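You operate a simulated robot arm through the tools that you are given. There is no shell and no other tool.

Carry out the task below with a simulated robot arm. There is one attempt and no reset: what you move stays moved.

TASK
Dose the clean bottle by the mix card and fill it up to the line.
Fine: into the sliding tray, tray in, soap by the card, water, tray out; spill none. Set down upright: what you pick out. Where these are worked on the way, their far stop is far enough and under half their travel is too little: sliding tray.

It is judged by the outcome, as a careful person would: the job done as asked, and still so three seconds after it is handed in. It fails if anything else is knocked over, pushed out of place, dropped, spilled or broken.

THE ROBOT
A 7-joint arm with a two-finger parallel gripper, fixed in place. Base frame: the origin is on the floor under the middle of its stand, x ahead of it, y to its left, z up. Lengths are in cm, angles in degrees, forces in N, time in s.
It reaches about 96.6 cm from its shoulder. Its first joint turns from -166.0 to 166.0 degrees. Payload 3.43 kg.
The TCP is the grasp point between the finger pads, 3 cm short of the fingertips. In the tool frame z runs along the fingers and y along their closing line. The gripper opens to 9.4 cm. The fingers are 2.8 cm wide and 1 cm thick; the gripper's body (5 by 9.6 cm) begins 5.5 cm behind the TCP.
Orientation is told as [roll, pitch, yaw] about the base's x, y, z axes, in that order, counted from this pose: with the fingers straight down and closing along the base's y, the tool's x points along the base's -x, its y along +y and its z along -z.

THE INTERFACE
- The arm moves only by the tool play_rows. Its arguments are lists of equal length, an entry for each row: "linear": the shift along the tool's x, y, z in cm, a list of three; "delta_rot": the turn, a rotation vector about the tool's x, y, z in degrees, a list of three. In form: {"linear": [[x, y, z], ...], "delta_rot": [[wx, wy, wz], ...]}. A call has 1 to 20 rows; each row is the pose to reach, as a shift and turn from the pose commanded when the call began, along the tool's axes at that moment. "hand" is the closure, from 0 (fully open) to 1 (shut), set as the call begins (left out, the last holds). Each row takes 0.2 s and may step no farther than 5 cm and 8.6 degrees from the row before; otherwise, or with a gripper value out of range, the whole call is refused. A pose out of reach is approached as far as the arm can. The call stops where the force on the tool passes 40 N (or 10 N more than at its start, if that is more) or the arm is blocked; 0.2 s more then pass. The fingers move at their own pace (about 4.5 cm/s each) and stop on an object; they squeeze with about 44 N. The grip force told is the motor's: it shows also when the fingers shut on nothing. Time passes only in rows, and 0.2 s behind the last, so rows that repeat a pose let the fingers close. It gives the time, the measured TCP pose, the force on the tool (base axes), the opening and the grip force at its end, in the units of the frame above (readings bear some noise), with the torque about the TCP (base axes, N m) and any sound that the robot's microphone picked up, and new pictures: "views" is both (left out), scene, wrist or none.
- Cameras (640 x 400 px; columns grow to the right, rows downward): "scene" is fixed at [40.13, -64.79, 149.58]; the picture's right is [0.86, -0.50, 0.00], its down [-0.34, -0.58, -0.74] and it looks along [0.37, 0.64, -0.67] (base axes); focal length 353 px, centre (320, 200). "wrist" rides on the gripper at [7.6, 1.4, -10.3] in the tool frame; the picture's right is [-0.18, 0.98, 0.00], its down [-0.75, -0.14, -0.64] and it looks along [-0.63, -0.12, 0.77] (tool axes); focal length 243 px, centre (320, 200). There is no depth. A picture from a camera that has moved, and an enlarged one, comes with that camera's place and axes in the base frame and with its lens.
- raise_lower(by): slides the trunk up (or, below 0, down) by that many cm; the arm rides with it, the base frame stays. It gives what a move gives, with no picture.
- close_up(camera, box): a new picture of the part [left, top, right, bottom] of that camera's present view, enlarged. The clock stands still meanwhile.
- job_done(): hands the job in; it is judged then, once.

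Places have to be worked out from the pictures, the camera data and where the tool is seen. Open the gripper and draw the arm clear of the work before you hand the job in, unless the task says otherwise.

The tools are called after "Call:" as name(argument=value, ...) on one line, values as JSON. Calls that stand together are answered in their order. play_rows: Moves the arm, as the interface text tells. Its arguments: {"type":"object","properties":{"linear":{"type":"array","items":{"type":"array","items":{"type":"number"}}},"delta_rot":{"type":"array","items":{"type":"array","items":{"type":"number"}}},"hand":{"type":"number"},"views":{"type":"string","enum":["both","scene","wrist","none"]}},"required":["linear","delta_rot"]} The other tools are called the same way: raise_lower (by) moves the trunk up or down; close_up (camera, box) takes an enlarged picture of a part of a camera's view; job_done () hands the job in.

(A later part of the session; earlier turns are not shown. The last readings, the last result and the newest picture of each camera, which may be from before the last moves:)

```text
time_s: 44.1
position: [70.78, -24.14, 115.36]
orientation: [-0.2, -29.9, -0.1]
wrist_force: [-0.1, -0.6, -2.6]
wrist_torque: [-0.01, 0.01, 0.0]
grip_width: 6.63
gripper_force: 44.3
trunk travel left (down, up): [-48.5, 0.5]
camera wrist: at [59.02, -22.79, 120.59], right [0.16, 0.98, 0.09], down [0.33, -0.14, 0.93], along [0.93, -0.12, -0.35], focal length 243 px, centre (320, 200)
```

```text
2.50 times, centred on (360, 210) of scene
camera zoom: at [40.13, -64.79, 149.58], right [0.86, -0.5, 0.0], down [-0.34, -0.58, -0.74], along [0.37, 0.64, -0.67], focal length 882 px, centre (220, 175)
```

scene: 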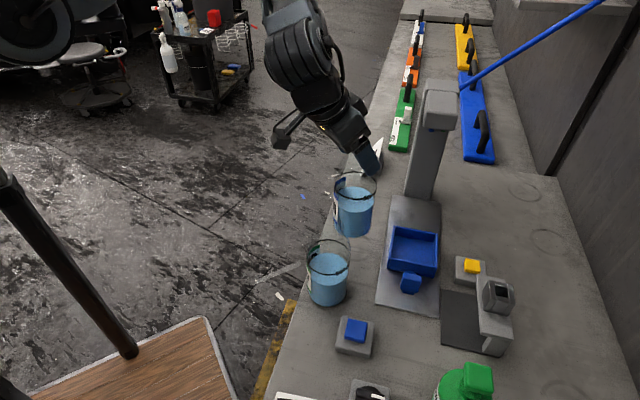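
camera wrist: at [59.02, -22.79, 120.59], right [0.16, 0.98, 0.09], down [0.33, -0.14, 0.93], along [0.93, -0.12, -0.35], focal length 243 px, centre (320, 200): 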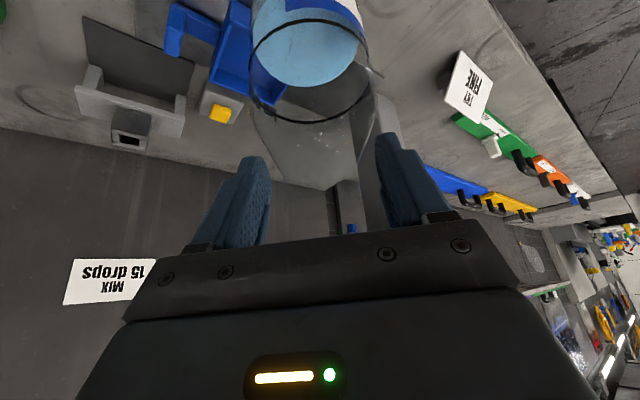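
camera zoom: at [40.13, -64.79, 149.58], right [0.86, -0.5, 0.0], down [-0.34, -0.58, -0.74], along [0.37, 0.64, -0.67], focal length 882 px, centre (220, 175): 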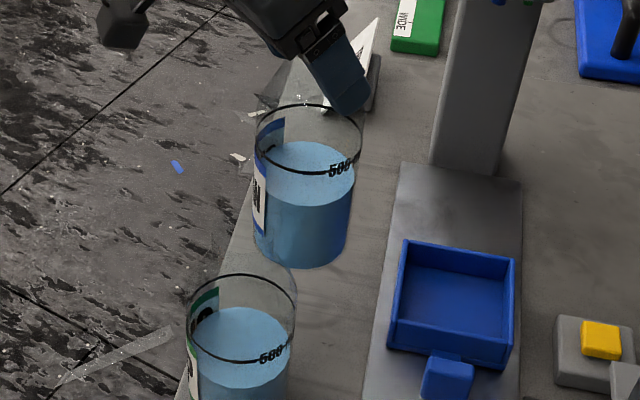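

Lifted cleanly with the base at about z=96. Now I move horizontally to above the tray centre (81.7, −32.4).

Call:
play_rows(linear=[[-0.2, -0.19, 0.11], [-0.6, -0.57, 0.35], [-1.2, -1.14, 0.69], [-1.85, -1.76, 1.07], [-2.5, -2.38, 1.44], [-3.2, -3.04, 1.85], [-3.9, -3.71, 2.25], [-4.6, -4.37, 2.65], [-5.3, -5.04, 3.06], [-6.0, -5.7, 3.46], [-6.7, -6.37, 3.87], [-7.4, -7.04, 4.27], [-8.0, -7.6, 4.62], [-8.4, -7.99, 4.85], [-8.65, -8.22, 4.99], [-8.72, -8.29, 5.03], [-8.72, -8.29, 5.03]], delta_rot=[[0, 0, 0], [0, 0, 0], [0, 0, 0], [0, 0, 0], [0, 0, 0], [0, 0, 0], [0, 0, 0], [0, 0, 0], [0, 0, 0], [0, 0, 0], [0, 0, 0], [0, 0, 0], [0, 0, 0], [0, 0, 0], [0, 0, 0], [0, 0, 0], [0, 0, 0]], views="both")

Call:
close_up(camera="scene", box=[350, 160, 470, 310])

Call:
close_up(camera="wrist", box=[180, 0, 480, 2])

```text
time_s: 47.8
position: [80.78, -32.46, 115.28]
orientation: [-0.1, -29.9, -0.2]
wrist_force: [0.1, 0.5, -2.1]
wrist_torque: [0.02, -0.01, 0.0]
grip_width: 6.59
gripper_force: 43.9
trunk travel left (down, up): [-48.5, 0.5]
camera wrist: at [69.01, -31.13, 120.51], right [0.16, 0.98, 0.09], down [0.33, -0.14, 0.93], along [0.93, -0.12, -0.35], focal length 243 px, centre (320, 200)
```

scene: 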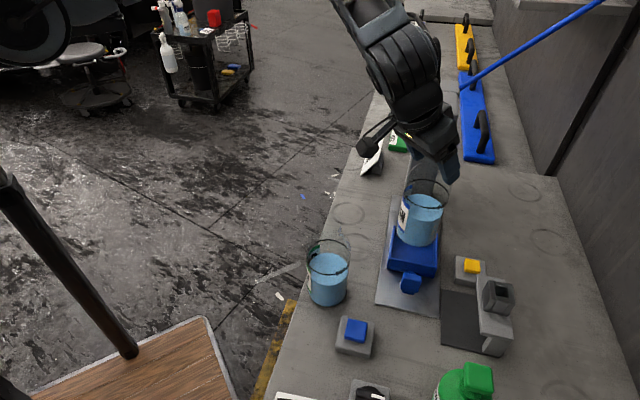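
wrist: 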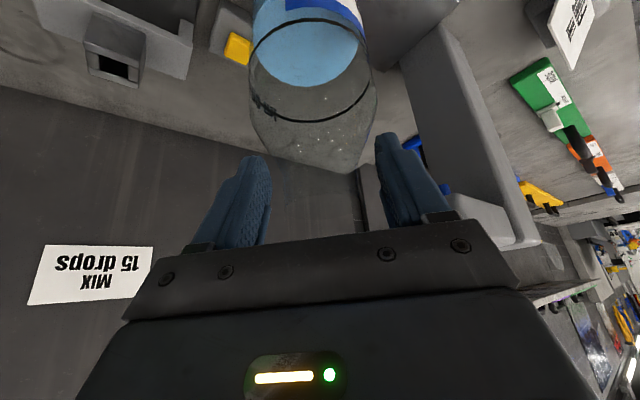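

```text
2.67 times, centred on (410, 235) of scene
camera zoom: at [40.13, -64.79, 149.58], right [0.86, -0.5, 0.0], down [-0.34, -0.58, -0.74], along [0.37, 0.64, -0.67], focal length 941 px, centre (80, 107)
```

zoom: 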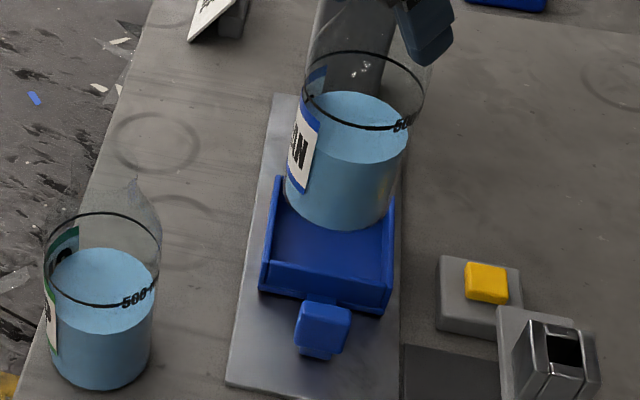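

```text
2.13 times, centred on (330, 1) of wrist
camera zoom: at [69.01, -31.13, 120.51], right [0.16, 0.98, 0.09], down [0.33, -0.14, 0.93], along [0.93, -0.12, -0.35], focal length 518 px, centre (299, 624)
```

zoom: 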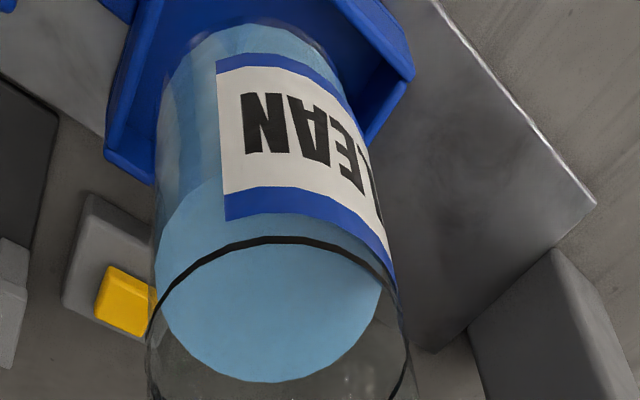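

The bottle hangs upright over the tray, within about 0.3 cm of its centre. I lower it to just above the tray rim and check alignment.

Call:
play_rows(linear=[[0.15, 0, 0.26], [0.45, 0, 0.78], [0.8, 0, 1.39], [1.15, 0, 2.0], [1.45, 0, 2.5], [1.5, 0, 2.6], [1.5, 0, 2.6]], delta_rot=[[0, 0, 0], [0, 0, 0], [0, 0, 0], [0, 0, 0], [0, 0, 0], [0, 0, 0], [0, 0, 0]], views="both")

Call:
close_up(camera="scene", box=[370, 180, 450, 290])

Call:
close_up(camera="wrist", box=[100, 0, 560, 2])

```text
time_s: 49.4
position: [80.84, -32.54, 112.3]
orientation: [-0.1, -29.9, -0.1]
wrist_force: [-0.3, 0.4, -0.9]
wrist_torque: [-0.03, -0.02, -0.02]
grip_width: 6.62
gripper_force: 44.4
trunk travel left (down, up): [-48.5, 0.5]
camera wrist: at [69.08, -31.15, 117.52], right [0.16, 0.98, 0.09], down [0.33, -0.14, 0.93], along [0.93, -0.12, -0.35], focal length 243 px, centre (320, 200)
```

scene: 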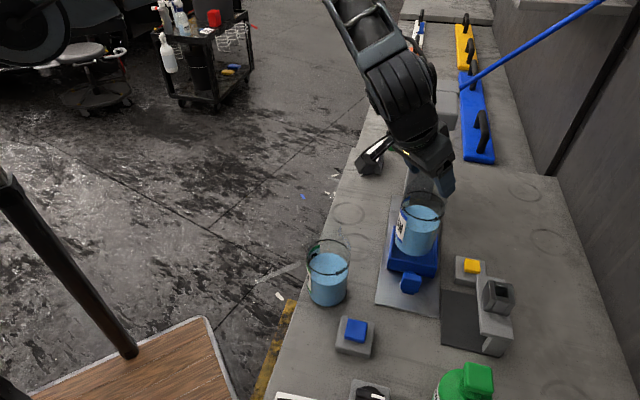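
wrist: 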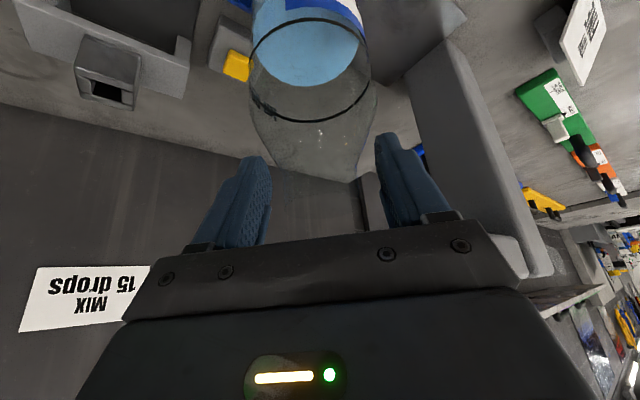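

```text
3.64 times, centred on (410, 235) of scene
camera zoom: at [40.13, -64.79, 149.58], right [0.86, -0.5, 0.0], down [-0.34, -0.58, -0.74], along [0.37, 0.64, -0.67], focal length 1283 px, centre (-7, 73)
```

zoom: 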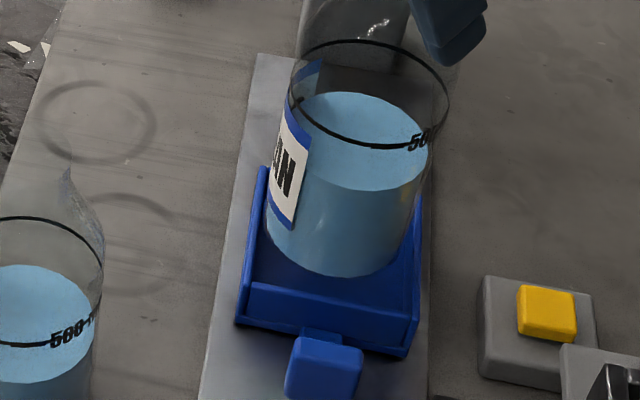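

```text
1.39 times, centred on (330, 1) of wrist
camera zoom: at [69.08, -31.15, 117.52], right [0.16, 0.98, 0.09], down [0.33, -0.14, 0.93], along [0.93, -0.12, -0.35], focal length 338 px, centre (306, 477)
```

zoom: 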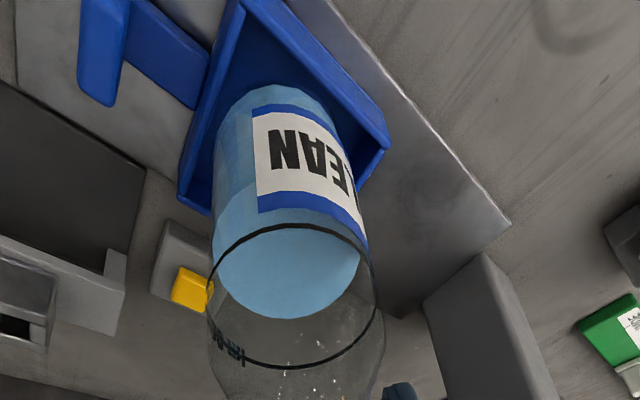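

Alignment over the tray looks good (bottle ≈(34.9, 81.0) vs tray centre (34.9, 80.9) in bench coordinates). I lower 3 cm more into the tray, watching the force.

Call:
play_rows(linear=[[0.15, 0, 0.26], [0.4, 0, 0.69], [0.65, 0, 1.13], [0.9, 0, 1.56], [1.15, 0, 2.0], [1.4, 0, 2.42], [1.5, 0, 2.6]], delta_rot=[[0, 0, 0], [0, 0, 0], [0, 0, 0], [0, 0, 0], [0, 0, 0], [0, 0, 0], [0, 0, 0]], views="both")

Call:
close_up(camera="scene", box=[370, 180, 450, 290])

Call:
close_up(camera="wrist", box=[100, 0, 560, 2])

```text
time_s: 51.0
position: [80.82, -32.41, 109.37]
orientation: [-0.1, -30.0, -0.1]
wrist_force: [-0.3, -1.7, -2.3]
wrist_torque: [0.01, 0.01, -0.02]
grip_width: 6.58
gripper_force: 44.3
trunk travel left (down, up): [-48.5, 0.5]
camera wrist: at [69.08, -31.15, 114.56], right [0.16, 0.98, 0.09], down [0.33, -0.14, 0.93], along [0.93, -0.12, -0.35], focal length 243 px, centre (320, 200)
```

scene: 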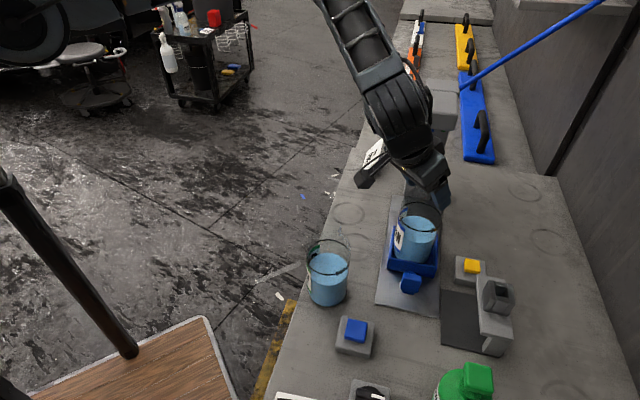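
wrist: 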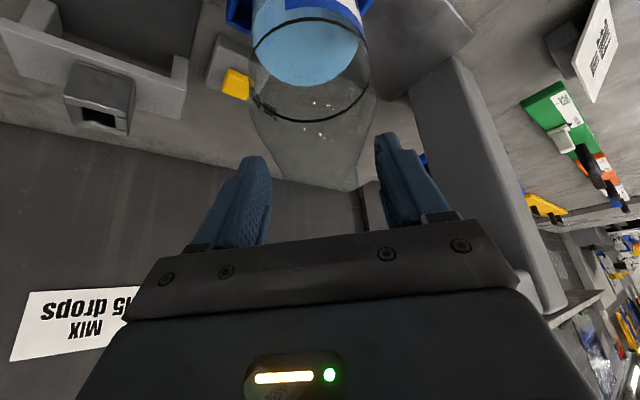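

```text
3.64 times, centred on (410, 235) of scene
camera zoom: at [40.13, -64.79, 149.58], right [0.86, -0.5, 0.0], down [-0.34, -0.58, -0.74], along [0.37, 0.64, -0.67], focal length 1283 px, centre (-7, 73)
```

zoom: 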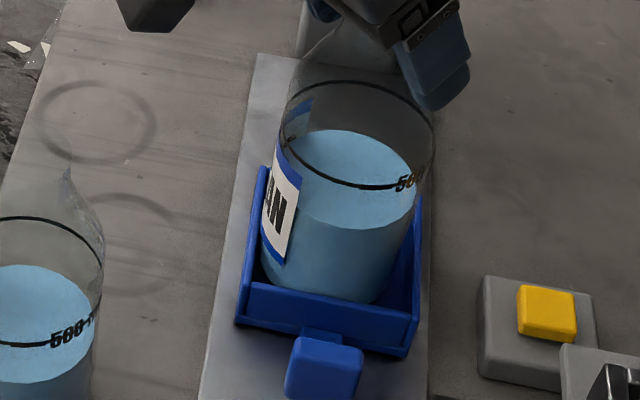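

```text
1.39 times, centred on (330, 1) of wrist
camera zoom: at [69.08, -31.15, 114.56], right [0.16, 0.98, 0.09], down [0.33, -0.14, 0.93], along [0.93, -0.12, -0.35], focal length 338 px, centre (306, 477)
```

zoom: 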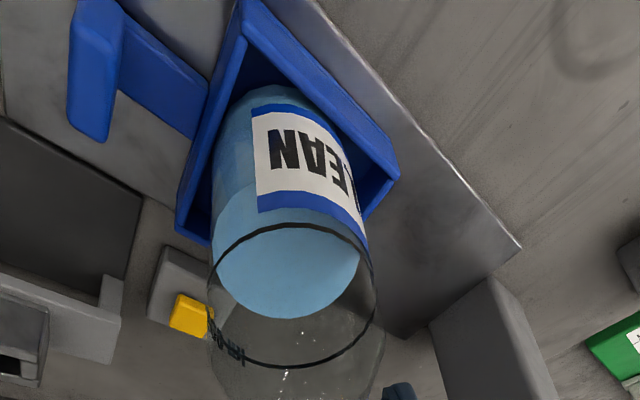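

The base is now inside the tray walls without contact. I lower gently another 1.2 cm toward the tray floor.

Call:
play_rows(linear=[[0.1, 0, 0.17], [0.2, 0, 0.35], [0.3, 0, 0.52], [0.4, 0, 0.69], [0.5, 0, 0.87], [0.6, 0, 1.04]], delta_rot=[[0, 0, 0], [0, 0, 0], [0, 0, 0], [0, 0, 0], [0, 0, 0], [0, 0, 0]], views="none")

```text
time_s: 52.3
position: [81.02, -32.71, 108.75]
orientation: [-0.4, -30.4, 0.0]
wrist_force: [-0.5, 1.0, 16.3]
wrist_torque: [0.18, 0.52, -0.03]
grip_width: 6.54
gripper_force: 44.1
trunk travel left (down, up): [-48.5, 0.5]
stopped in row 6: the force on the tool passed its limit at 43 N (the readings are from after the stop); the commanded pose is now the measured one
```

Contact was felt at TCP z≈108.75. I check that the bottle sits flat in the tray before releasing.

Call:
close_up(camera="scene", box=[370, 180, 450, 290])

Call:
close_up(camera="wrist", box=[100, 0, 560, 2])

Call:
close_up(camera="scene", box=[385, 225, 445, 285])

```text
3.64 times, centred on (410, 235) of scene
camera zoom: at [40.13, -64.79, 149.58], right [0.86, -0.5, 0.0], down [-0.34, -0.58, -0.74], along [0.37, 0.64, -0.67], focal length 1283 px, centre (-7, 73)
```

zoom: 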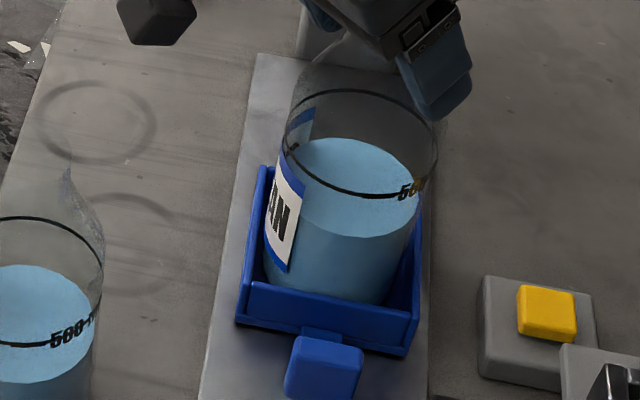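

```text
1.39 times, centred on (330, 1) of wrist
camera zoom: at [69.21, -31.26, 113.84], right [0.16, 0.98, 0.09], down [0.32, -0.14, 0.94], along [0.93, -0.12, -0.34], focal length 338 px, centre (306, 477)
```

zoom: 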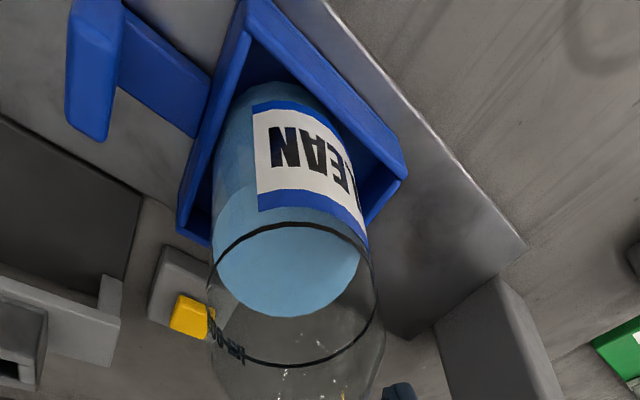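

```text
6.67 times, centred on (415, 255) of scene
camera zoom: at [40.13, -64.79, 149.58], right [0.86, -0.5, 0.0], down [-0.34, -0.58, -0.74], along [0.37, 0.64, -0.67], focal length 2352 px, centre (-313, -167)
```

zoom: 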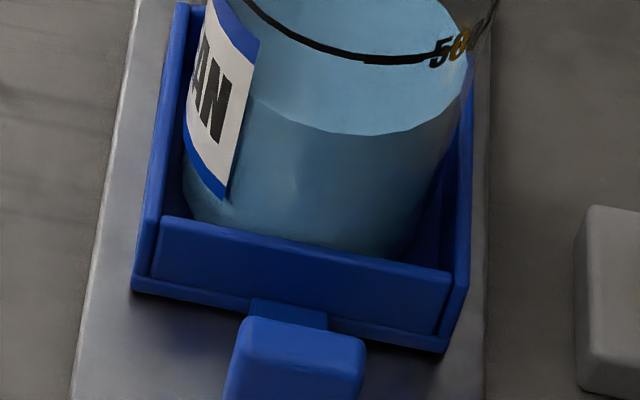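

The bottle stands between the walls, upright. I ease up 0.2 cm to relieve the load and open the fingers.

Call:
play_rows(linear=[[-0.05, 0, -0.09], [-0.1, 0, -0.17], [-0.1, 0, -0.17]], delta_rot=[[0, 0, 0], [0, 0, 0], [0, 0, 0]], views="none")

Call:
play_rows(linear=[[0, 0, 0], [0, 0, 0], [0, 0, 0], [0, 0, 0], [0, 0, 0]], delta_rot=[[0, 0, 0], [0, 0, 0], [0, 0, 0], [0, 0, 0], [0, 0, 0]], hand=0, views="both")

Call:
close_up(camera="scene", box=[370, 180, 450, 290])

Call:
close_up(camera="wrist", box=[100, 0, 560, 2])

```text
time_s: 53.1
position: [81.1, -32.46, 108.76]
orientation: [-0.2, -30.3, -0.1]
wrist_force: [1.8, -2.1, 8.6]
wrist_torque: [-0.5, -0.54, -0.05]
grip_width: 6.58
gripper_force: 44.1
trunk travel left (down, up): [-48.5, 0.5]
```

```text
time_s: 54.3
position: [81.02, -32.58, 108.76]
orientation: [-0.2, -30.2, -0.1]
wrist_force: [0.1, 0.1, 0.2]
wrist_torque: [0.01, -0.01, -0.01]
grip_width: 9.41
gripper_force: 0.0
trunk travel left (down, up): [-48.5, 0.5]
camera wrist: at [69.24, -31.21, 113.88], right [0.16, 0.98, 0.09], down [0.33, -0.14, 0.93], along [0.93, -0.12, -0.34], focal length 243 px, centre (320, 200)
```

scene: 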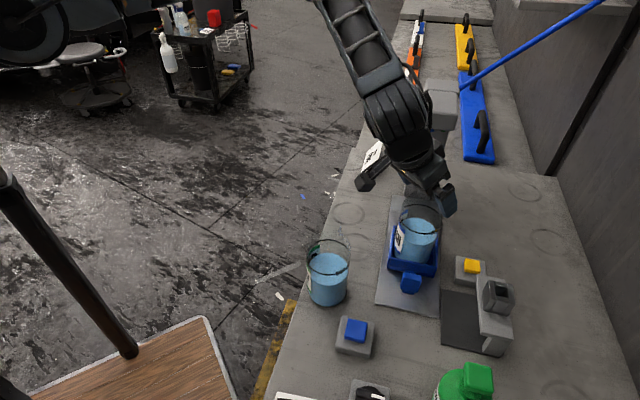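
wrist: 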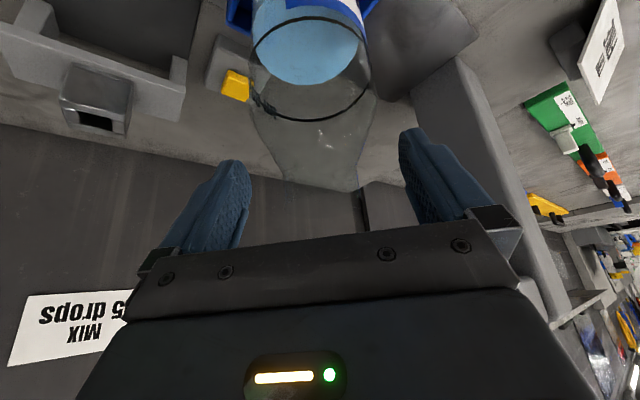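

```text
3.64 times, centred on (410, 235) of scene
camera zoom: at [40.13, -64.79, 149.58], right [0.86, -0.5, 0.0], down [-0.34, -0.58, -0.74], along [0.37, 0.64, -0.67], focal length 1283 px, centre (-7, 73)
```

zoom: 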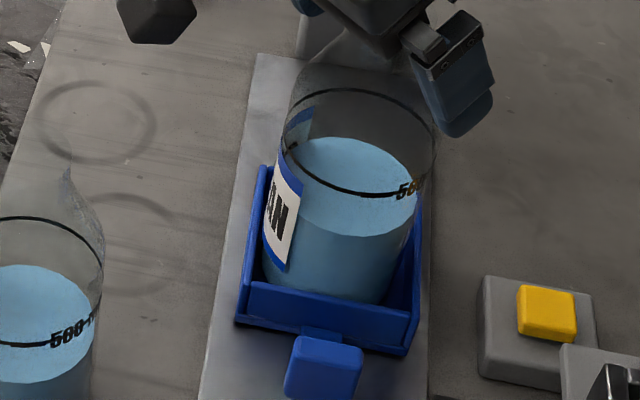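

```text
1.39 times, centred on (330, 1) of wrist
camera zoom: at [69.24, -31.21, 113.88], right [0.16, 0.98, 0.09], down [0.33, -0.14, 0.93], along [0.93, -0.12, -0.34], focal length 338 px, centre (306, 477)
```

zoom: 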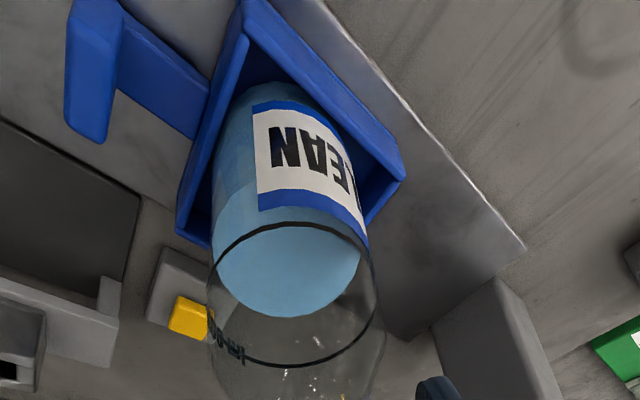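

The bottle stands free in the tray. I retreat straight up 10 cm so the fingers clear the rim.

Call:
play_rows(linear=[[-0.5, 0, -0.87], [-1.25, 0, -2.16], [-2.25, 0, -3.9], [-3.5, 0, -6.06], [-5.0, 0, -8.66], [-6.0, 0, -10.4]], delta_rot=[[0, 0, 0], [0, 0, 0], [0, 0, 0], [0, 0, 0], [0, 0, 0], [0, 0, 0]], views="both")

Call:
close_up(camera="wrist", box=[0, 0, 640, 2])

```text
time_s: 55.7
position: [80.97, -32.61, 120.68]
orientation: [-0.2, -30.3, -0.2]
wrist_force: [0.2, -0.6, -0.6]
wrist_torque: [-0.02, 0.0, 0.01]
grip_width: 9.4
gripper_force: 0.0
trunk travel left (down, up): [-48.5, 0.5]
camera wrist: at [69.18, -31.26, 125.9], right [0.16, 0.98, 0.09], down [0.33, -0.14, 0.93], along [0.93, -0.12, -0.34], focal length 243 px, centre (320, 200)
```

scene: 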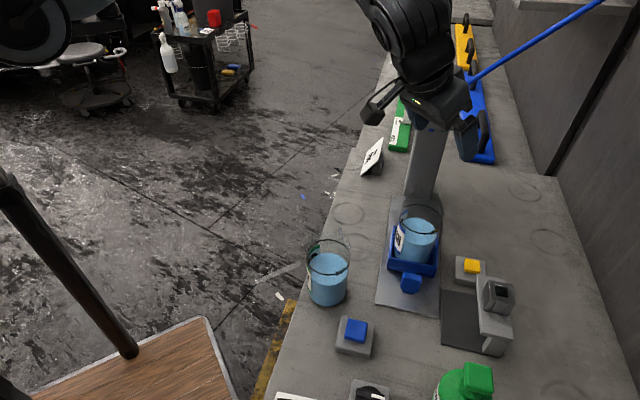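
wrist: 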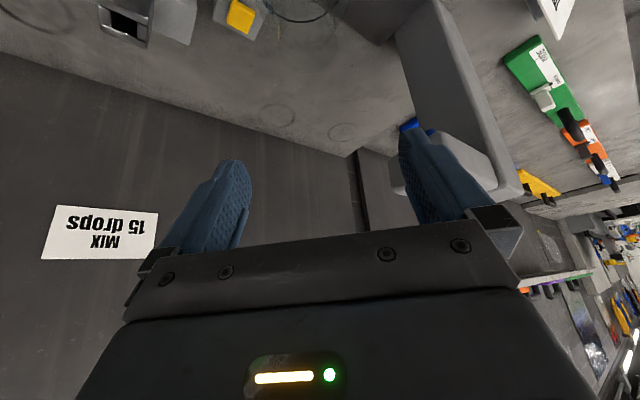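

```text
1.00 times, centred on (320, 1) of wrist (not enlarged: the box is as wide or as high as the picture)
camera zoom: at [69.18, -31.26, 125.9], right [0.16, 0.98, 0.09], down [0.33, -0.14, 0.93], along [0.93, -0.12, -0.34], focal length 243 px, centre (320, 399)
```

zoom: 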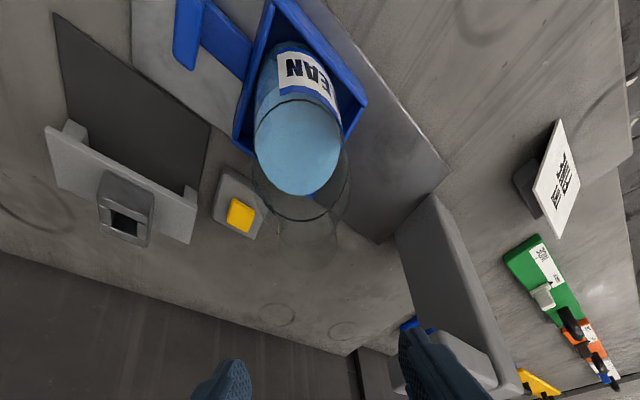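

Bottle is secure in the tray. I now swing the hand to yaw 45° (facing along the tray's slide direction) and back above the tray handle, staying high.

Call:
play_rows(linear=[[1.3, -1.57, -0.76], [2.6, -3.13, -1.5], [3.9, -4.7, -2.27], [5.2, -6.27, -3.0], [6.5, -7.83, -3.8], [7.77, -9.4, -4.54], [7.77, -9.4, -4.54]], delta_rot=[[-3.8, 0, -6.5], [-7.6, 0, -13.0], [-11.4, 0, -19.5], [-15.2, 0, -26.0], [-19.0, 0, -32.5], [-22.8, 0, -39.0], [-22.8, 0, -39.0]], views="both")

Call:
close_up(camera="wrist", box=[0, 0, 640, 2])

```text
time_s: 57.3
position: [71.97, -41.88, 120.66]
orientation: [0.0, -30.2, 45.2]
wrist_force: [0.5, 0.2, -0.2]
wrist_torque: [-0.01, -0.03, 0.01]
grip_width: 9.39
gripper_force: 0.0
trunk travel left (down, up): [-48.5, 0.5]
camera wrist: at [62.55, -49.31, 125.94], right [-0.58, 0.81, 0.09], down [0.33, 0.13, 0.93], along [0.74, 0.58, -0.35], focal length 243 px, centre (320, 200)
```

scene: 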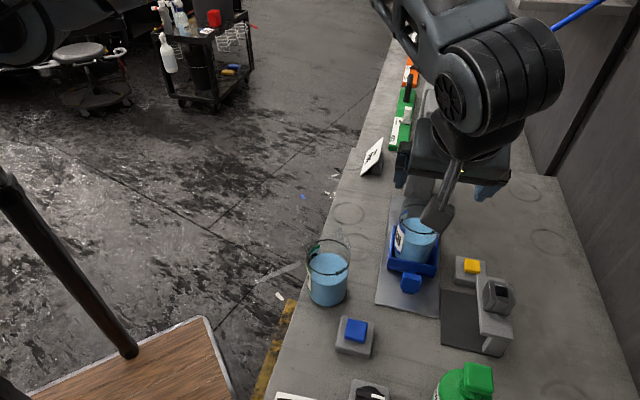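
wrist: 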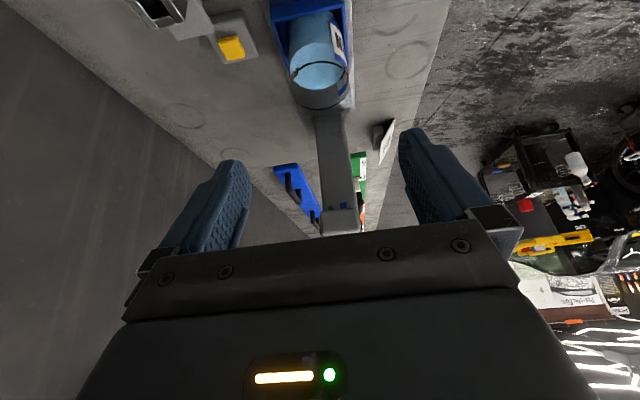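

```text
1.00 times, centred on (320, 1) of wrist (not enlarged: the box is as wide or as high as the picture)
camera zoom: at [62.55, -49.31, 125.94], right [-0.58, 0.81, 0.09], down [0.33, 0.13, 0.93], along [0.74, 0.58, -0.35], focal length 243 px, centre (320, 399)
```

zoom: 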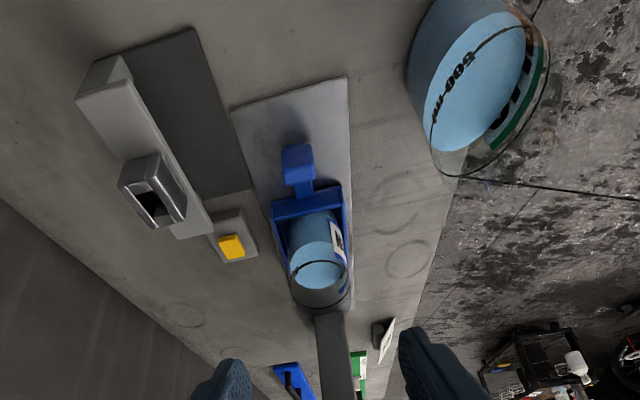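

The tray, handle and tower are in line with the view. I zoom in on the handle to measure it.

Call:
close_up(camera="wrist", box=[200, 0, 420, 2])

Call:
close_up(camera="scene", box=[380, 240, 450, 320])

Call:
close_up(camera="wrist", box=[260, 60, 400, 240])

```text
2.91 times, centred on (310, 1) of wrist
camera zoom: at [62.55, -49.31, 125.94], right [-0.58, 0.81, 0.09], down [0.33, 0.13, 0.93], along [0.74, 0.58, -0.35], focal length 706 px, centre (349, 779)
```

zoom: 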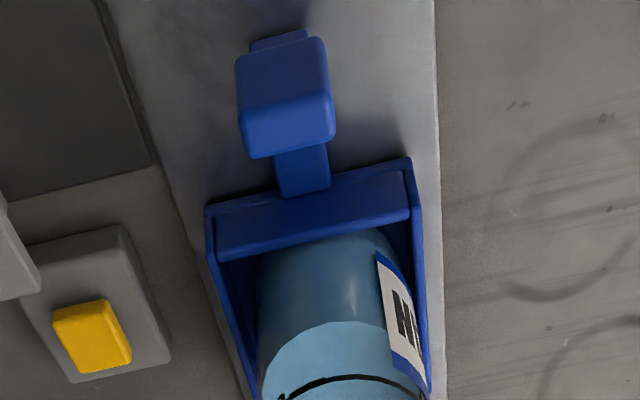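

```text
5.00 times, centred on (415, 280) of scene
camera zoom: at [40.13, -64.79, 149.58], right [0.86, -0.5, 0.0], down [-0.34, -0.58, -0.74], along [0.37, 0.64, -0.67], focal length 1764 px, centre (-155, -200)
```

zoom: 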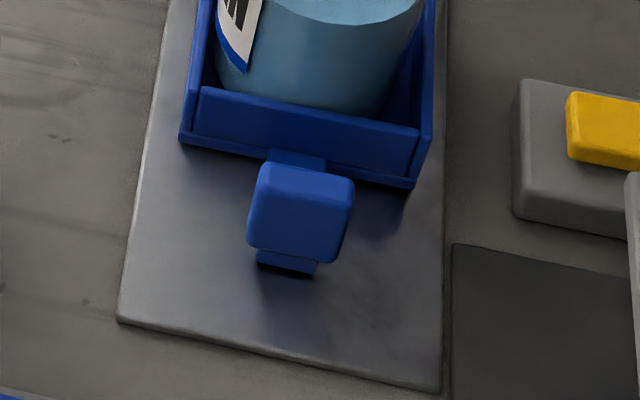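

```text
2.22 times, centred on (330, 150) of wrist
camera zoom: at [62.55, -49.31, 125.94], right [-0.58, 0.81, 0.09], down [0.33, 0.13, 0.93], along [0.74, 0.58, -0.35], focal length 539 px, centre (298, 311)
```

zoom: 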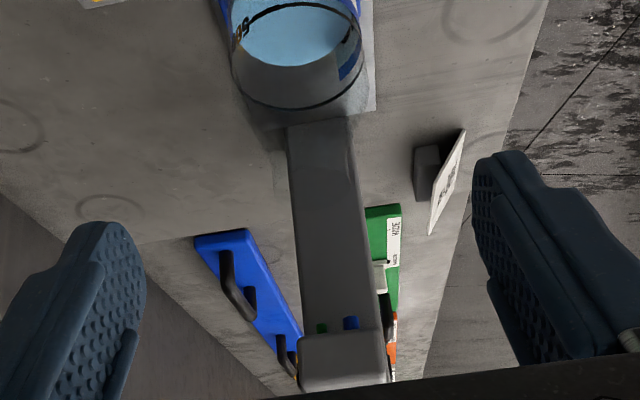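

The handle block measures u 24.7–26.2, w 79.2–82.4, z 90.5–93.7. I lower the half-open fingers to just above it (TCP z≈98) and check alignment.

Call:
play_rows(linear=[[1.5, -0.04, 3.5], [3.0, -0.07, 7.0], [4.5, -0.1, 10.5], [6.0, -0.14, 14.0], [7.5, -0.18, 17.5], [8.4, -0.2, 19.6], [8.97, -0.22, 20.98], [8.97, -0.22, 20.98]], delta_rot=[[0, 0, 0], [0, 0, 0], [0, 0, 0], [0, 0, 0], [0, 0, 0], [0, 0, 0], [0, 0, 0], [0, 0, 0]], hand=0.3, views="both")

Call:
close_up(camera="wrist", box=[160, 0, 480, 200])

Call:
close_up(camera="scene", box=[350, 190, 470, 330])

```text
time_s: 59.1
position: [74.07, -40.07, 98.05]
orientation: [-0.1, -30.1, 45.0]
wrist_force: [0.6, 0.6, -1.0]
wrist_torque: [0.02, -0.02, 0.02]
grip_width: 6.59
gripper_force: 0.0
trunk travel left (down, up): [-48.5, 0.5]
camera wrist: at [64.76, -47.48, 103.27], right [-0.58, 0.81, 0.09], down [0.33, 0.13, 0.93], along [0.74, 0.57, -0.35], focal length 243 px, centre (320, 200)
```

scene: 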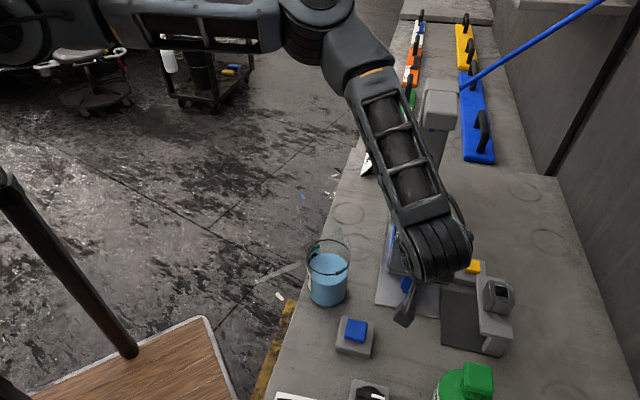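
wrist: 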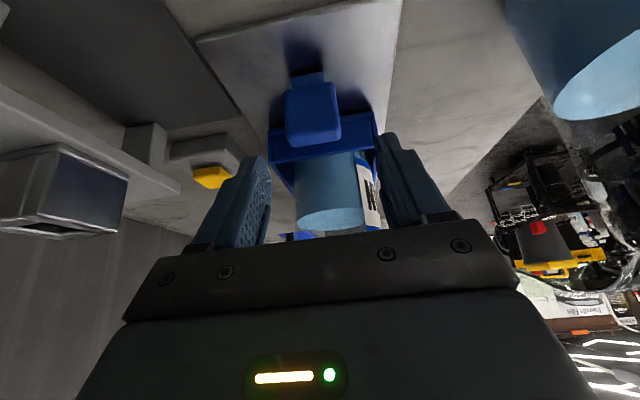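

```text
2.00 times, centred on (320, 100) of wrist
camera zoom: at [64.76, -47.48, 103.27], right [-0.58, 0.81, 0.09], down [0.33, 0.13, 0.93], along [0.74, 0.57, -0.35], focal length 485 px, centre (320, 400)
```

zoom: 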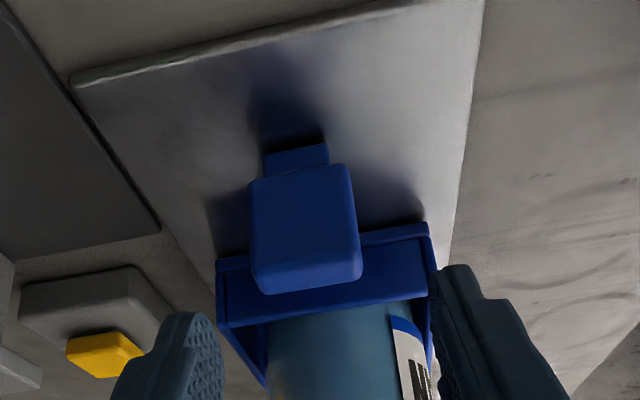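

```text
2.86 times, centred on (410, 260) of scene
camera zoom: at [40.13, -64.79, 149.58], right [0.86, -0.5, 0.0], down [-0.34, -0.58, -0.74], along [0.37, 0.64, -0.67], focal length 1008 px, centre (63, 29)
```

zoom: 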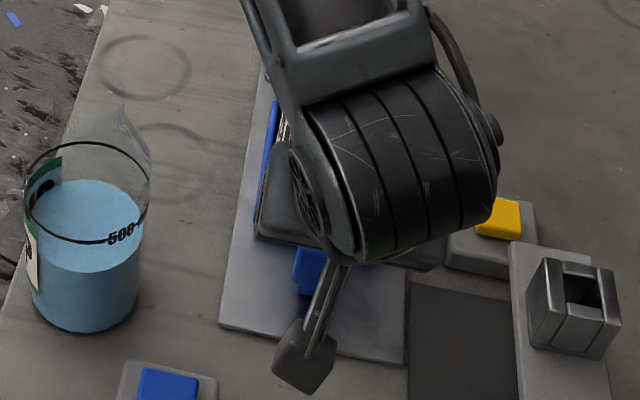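

The hand is centred on the handle (w 80.7 vs 80.75). I descend the last 4.5 cm around the block.

Call:
play_rows(linear=[[0.44, 0, 1.06], [0.88, 0, 2.12], [1.31, 0, 3.18], [1.6, -0.05, 3.9], [1.75, -0.05, 4.24], [1.75, -0.05, 4.24]], delta_rot=[[0, 0, 0], [0, 0, 0], [0, 0, 0], [0, 0, 0], [0, 0, 0], [0, 0, 0]], views="both")

Call:
close_up(camera="wrist", box=[160, 50, 480, 250])

```text
time_s: 60.5
position: [74.5, -39.81, 93.5]
orientation: [-0.1, -30.1, 45.0]
wrist_force: [0.1, -0.8, 0.1]
wrist_torque: [0.01, 0.0, -0.03]
grip_width: 6.57
gripper_force: 0.1
trunk travel left (down, up): [-48.5, 0.5]
camera wrist: at [65.15, -47.18, 98.74], right [-0.58, 0.81, 0.09], down [0.33, 0.13, 0.93], along [0.74, 0.57, -0.35], focal length 243 px, centre (320, 200)
```

scene: 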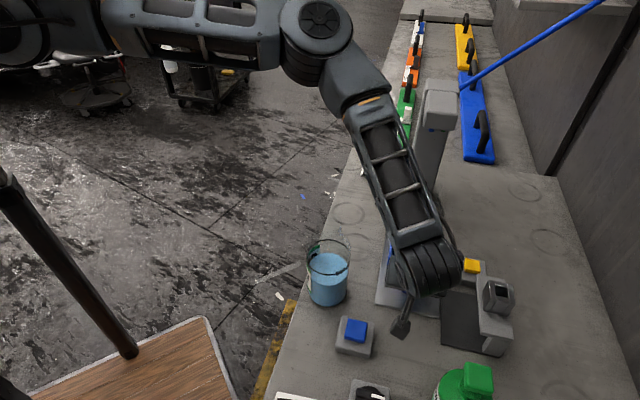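
wrist: 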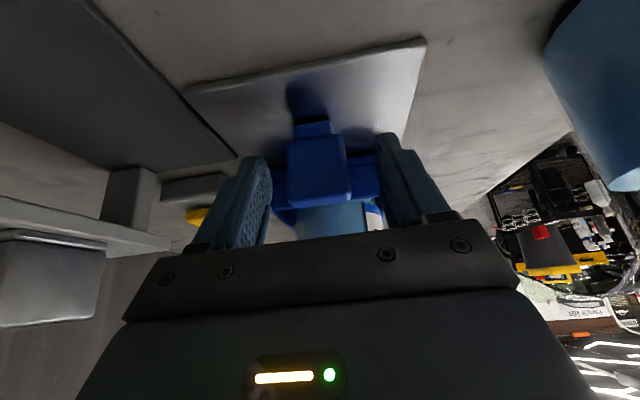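

```text
2.00 times, centred on (320, 150) of wrist
camera zoom: at [65.15, -47.18, 98.74], right [-0.58, 0.81, 0.09], down [0.33, 0.13, 0.93], along [0.74, 0.57, -0.35], focal length 485 px, centre (320, 300)
```

zoom: 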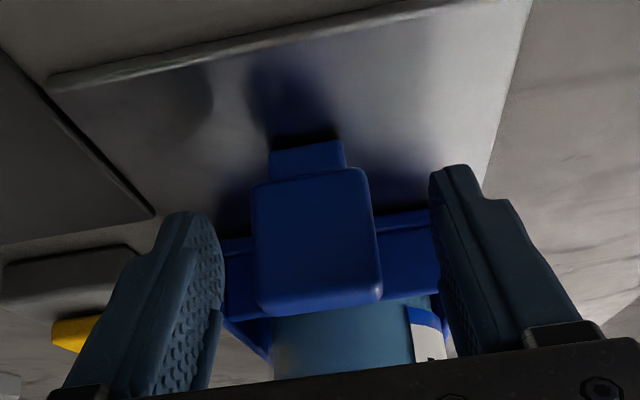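

The block is between the fingers. I close on it.

Call:
play_rows(linear=[[0, 0, 0], [0, 0, 0], [0, 0, 0], [0, 0, 0], [0, 0, 0]], delta_rot=[[0, 0, 0], [0, 0, 0], [0, 0, 0], [0, 0, 0], [0, 0, 0]], hand=1, views="wrist")

```text
time_s: 61.7
position: [74.69, -39.83, 93.57]
orientation: [-0.2, -30.1, 45.0]
wrist_force: [18.9, -18.5, -5.6]
wrist_torque: [-0.25, 0.14, -0.34]
grip_width: 4.0
gripper_force: 44.4
trunk travel left (down, up): [-48.5, 0.5]
camera wrist: at [65.28, -47.29, 98.75], right [-0.58, 0.81, 0.09], down [0.33, 0.14, 0.93], along [0.74, 0.57, -0.35], focal length 243 px, centre (320, 200)
```

wrist: 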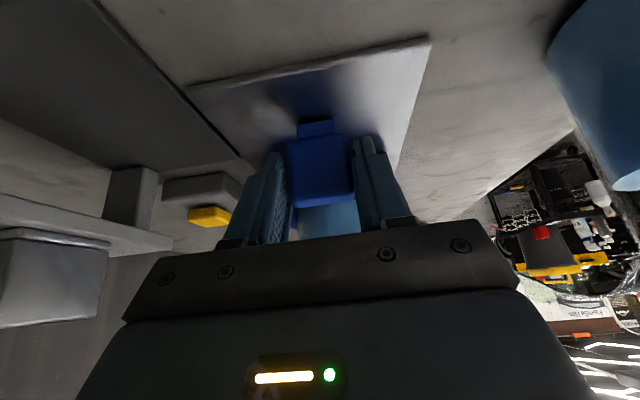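

The handle is gripped (4.0 cm) with a 26 N sideways load, so I shift slightly (+0.25 cm in w) to relieve it.

Call:
play_rows(linear=[[0, -0.12, 0], [0, -0.25, 0], [0, -0.25, 0]], delta_rot=[[0, 0, 0], [0, 0, 0], [0, 0, 0]], views="none")

```text
time_s: 62.5
position: [74.7, -39.83, 93.51]
orientation: [0.0, -30.1, 45.1]
wrist_force: [5.1, -7.9, 3.1]
wrist_torque: [-0.04, 0.4, -0.05]
grip_width: 4.0
gripper_force: 45.1
trunk travel left (down, up): [-48.5, 0.5]
```

Load relieved. I push the tray in slowly along +u, first 6 cm.

Call:
play_rows(linear=[[-0.17, 0, 0.1], [-0.5, 0, 0.29], [-0.95, 0, 0.55], [-1.45, 0, 0.84], [-1.95, 0, 1.13], [-2.5, 0, 1.45], [-3.1, 0, 1.8], [-3.7, 0, 2.15], [-4.3, 0, 2.49], [-4.8, 0, 2.78], [-5.1, 0, 2.96], [-5.2, 0, 3.01]], delta_rot=[[0, 0, 0], [0, 0, 0], [0, 0, 0], [0, 0, 0], [0, 0, 0], [0, 0, 0], [0, 0, 0], [0, 0, 0], [0, 0, 0], [0, 0, 0], [0, 0, 0], [0, 0, 0]], views="both")

```text
time_s: 65.1
position: [78.94, -35.66, 93.45]
orientation: [-0.1, -30.1, 45.0]
wrist_force: [-7.4, 6.3, 1.6]
wrist_torque: [0.23, -0.22, 0.04]
grip_width: 4.02
gripper_force: 44.4
trunk travel left (down, up): [-48.5, 0.5]
camera wrist: at [69.55, -43.04, 98.76], right [-0.58, 0.81, 0.09], down [0.33, 0.13, 0.93], along [0.74, 0.57, -0.35], focal length 243 px, centre (320, 200)
```

scene: 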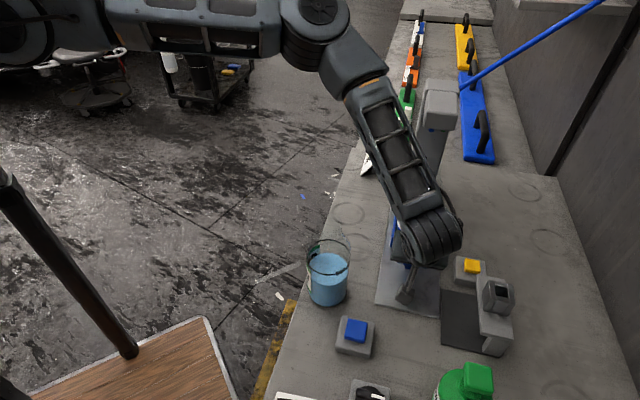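
wrist: 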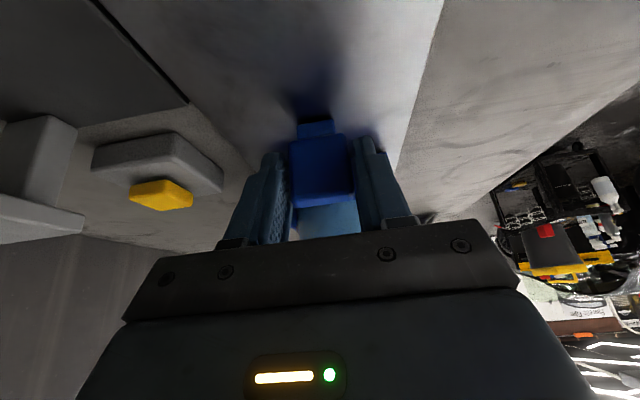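

Six centimetres in with light force. I continue until the far stop (about 6–7 cm more), stopping on force.

Call:
play_rows(linear=[[-0.17, 0, 0.1], [-0.5, 0, 0.29], [-0.95, 0, 0.55], [-1.45, 0, 0.84], [-1.95, 0, 1.13], [-2.45, 0, 1.42], [-2.95, 0, 1.71], [-3.4, 0, 1.97], [-3.8, 0, 2.2], [-4.2, 0, 2.44], [-4.6, 0, 2.67], [-5.0, 0, 2.9], [-5.4, 0, 3.13], [-5.8, 0, 3.36], [-6.2, 0, 3.6], [-6.6, 0, 3.83]], delta_rot=[[0, 0, 0], [0, 0, 0], [0, 0, 0], [0, 0, 0], [0, 0, 0], [0, 0, 0], [0, 0, 0], [0, 0, 0], [0, 0, 0], [0, 0, 0], [0, 0, 0], [0, 0, 0], [0, 0, 0], [0, 0, 0], [0, 0, 0], [0, 0, 0]], views="both")

```text
time_s: 68.4
position: [83.52, -31.05, 93.59]
orientation: [-0.1, -29.4, 44.5]
wrist_force: [-12.5, 0.5, 10.7]
wrist_torque: [0.47, -0.23, 0.1]
grip_width: 4.0
gripper_force: 45.3
trunk travel left (down, up): [-48.5, 0.5]
stopped in row 16: the force on the tool passed its limit at 42 N (the readings are from after the stop); the commanded pose is now the measured one
camera wrist: at [74.11, -38.36, 98.89], right [-0.58, 0.81, 0.09], down [0.34, 0.14, 0.93], along [0.74, 0.57, -0.36], focal length 243 px, centre (320, 200)
```

scene: 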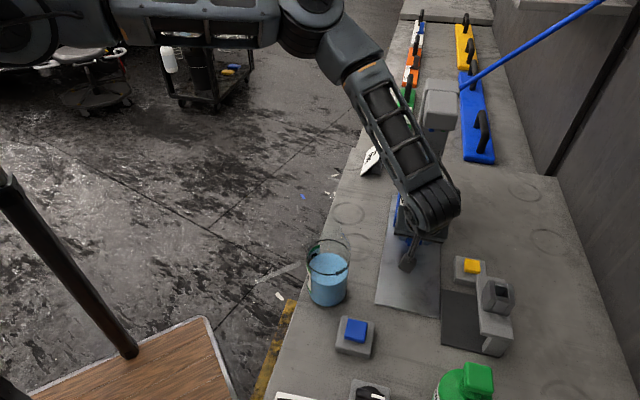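
wrist: 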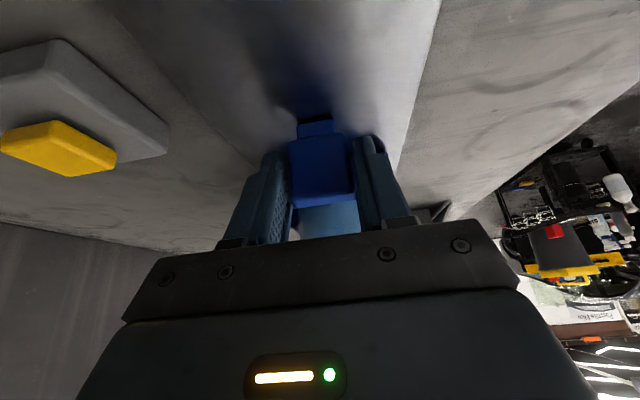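

The tray reached its far stop after 12.4 cm (bottle centre ≈ u 47.2, under the nozzles). I release the handle.

Call:
play_rows(linear=[[0, 0, 0], [0, 0, 0], [0, 0, 0], [0, 0, 0]], delta_rot=[[0, 0, 0], [0, 0, 0], [0, 0, 0], [0, 0, 0]], hand=0.3, views="none")

Call:
play_rows(linear=[[-0.5, 0, -0.87], [-1.5, 0, -2.6], [-3.0, 0, -5.2], [-4.0, 0, -8.2], [-4.5, 0, -12.0], [-5.0, 0, -16.0], [-5.0, 0, -16.0]], delta_rot=[[0, 0, 0], [0, 0, 0], [0, 0, 0], [0, 0, 0], [0, 0, 0], [0, 0, 0], [0, 0, 0]], views="both")

Call:
close_up(camera="wrist", box=[200, 0, 440, 220])

```text
time_s: 69.4
position: [83.65, -30.97, 93.37]
orientation: [0.0, -29.6, 44.6]
wrist_force: [0.0, -0.7, 0.7]
wrist_torque: [-0.02, 0.03, 0.0]
grip_width: 6.58
gripper_force: 0.1
trunk travel left (down, up): [-48.5, 0.5]
```

```text
time_s: 71.0
position: [81.14, -33.29, 109.96]
orientation: [0.0, -29.6, 44.6]
wrist_force: [-0.6, 0.5, -0.2]
wrist_torque: [0.01, 0.01, 0.01]
grip_width: 6.58
gripper_force: 0.0
trunk travel left (down, up): [-48.5, 0.5]
camera wrist: at [71.74, -40.6, 115.33], right [-0.58, 0.81, 0.09], down [0.34, 0.14, 0.93], along [0.74, 0.57, -0.36], focal length 243 px, centre (320, 200)
```

scene: 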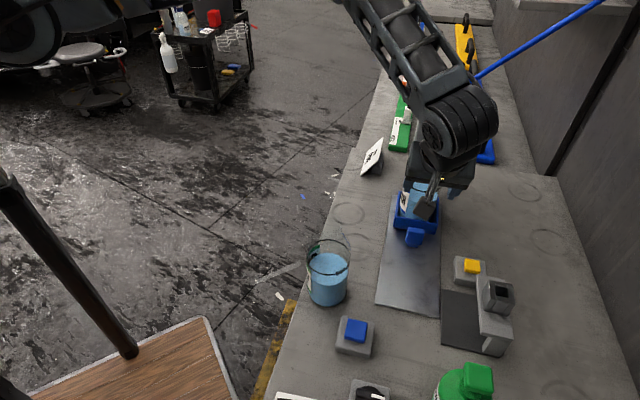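
wrist: 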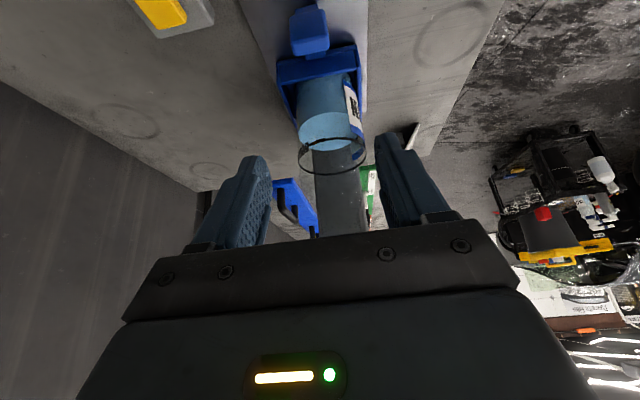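

```text
1.82 times, centred on (320, 110) of wrist
camera zoom: at [71.74, -40.6, 115.33], right [-0.58, 0.81, 0.09], down [0.34, 0.14, 0.93], along [0.74, 0.57, -0.36], focal length 441 px, centre (320, 364)
```

zoom: 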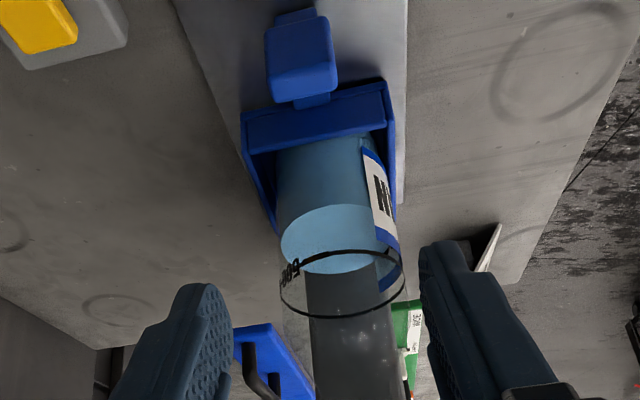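

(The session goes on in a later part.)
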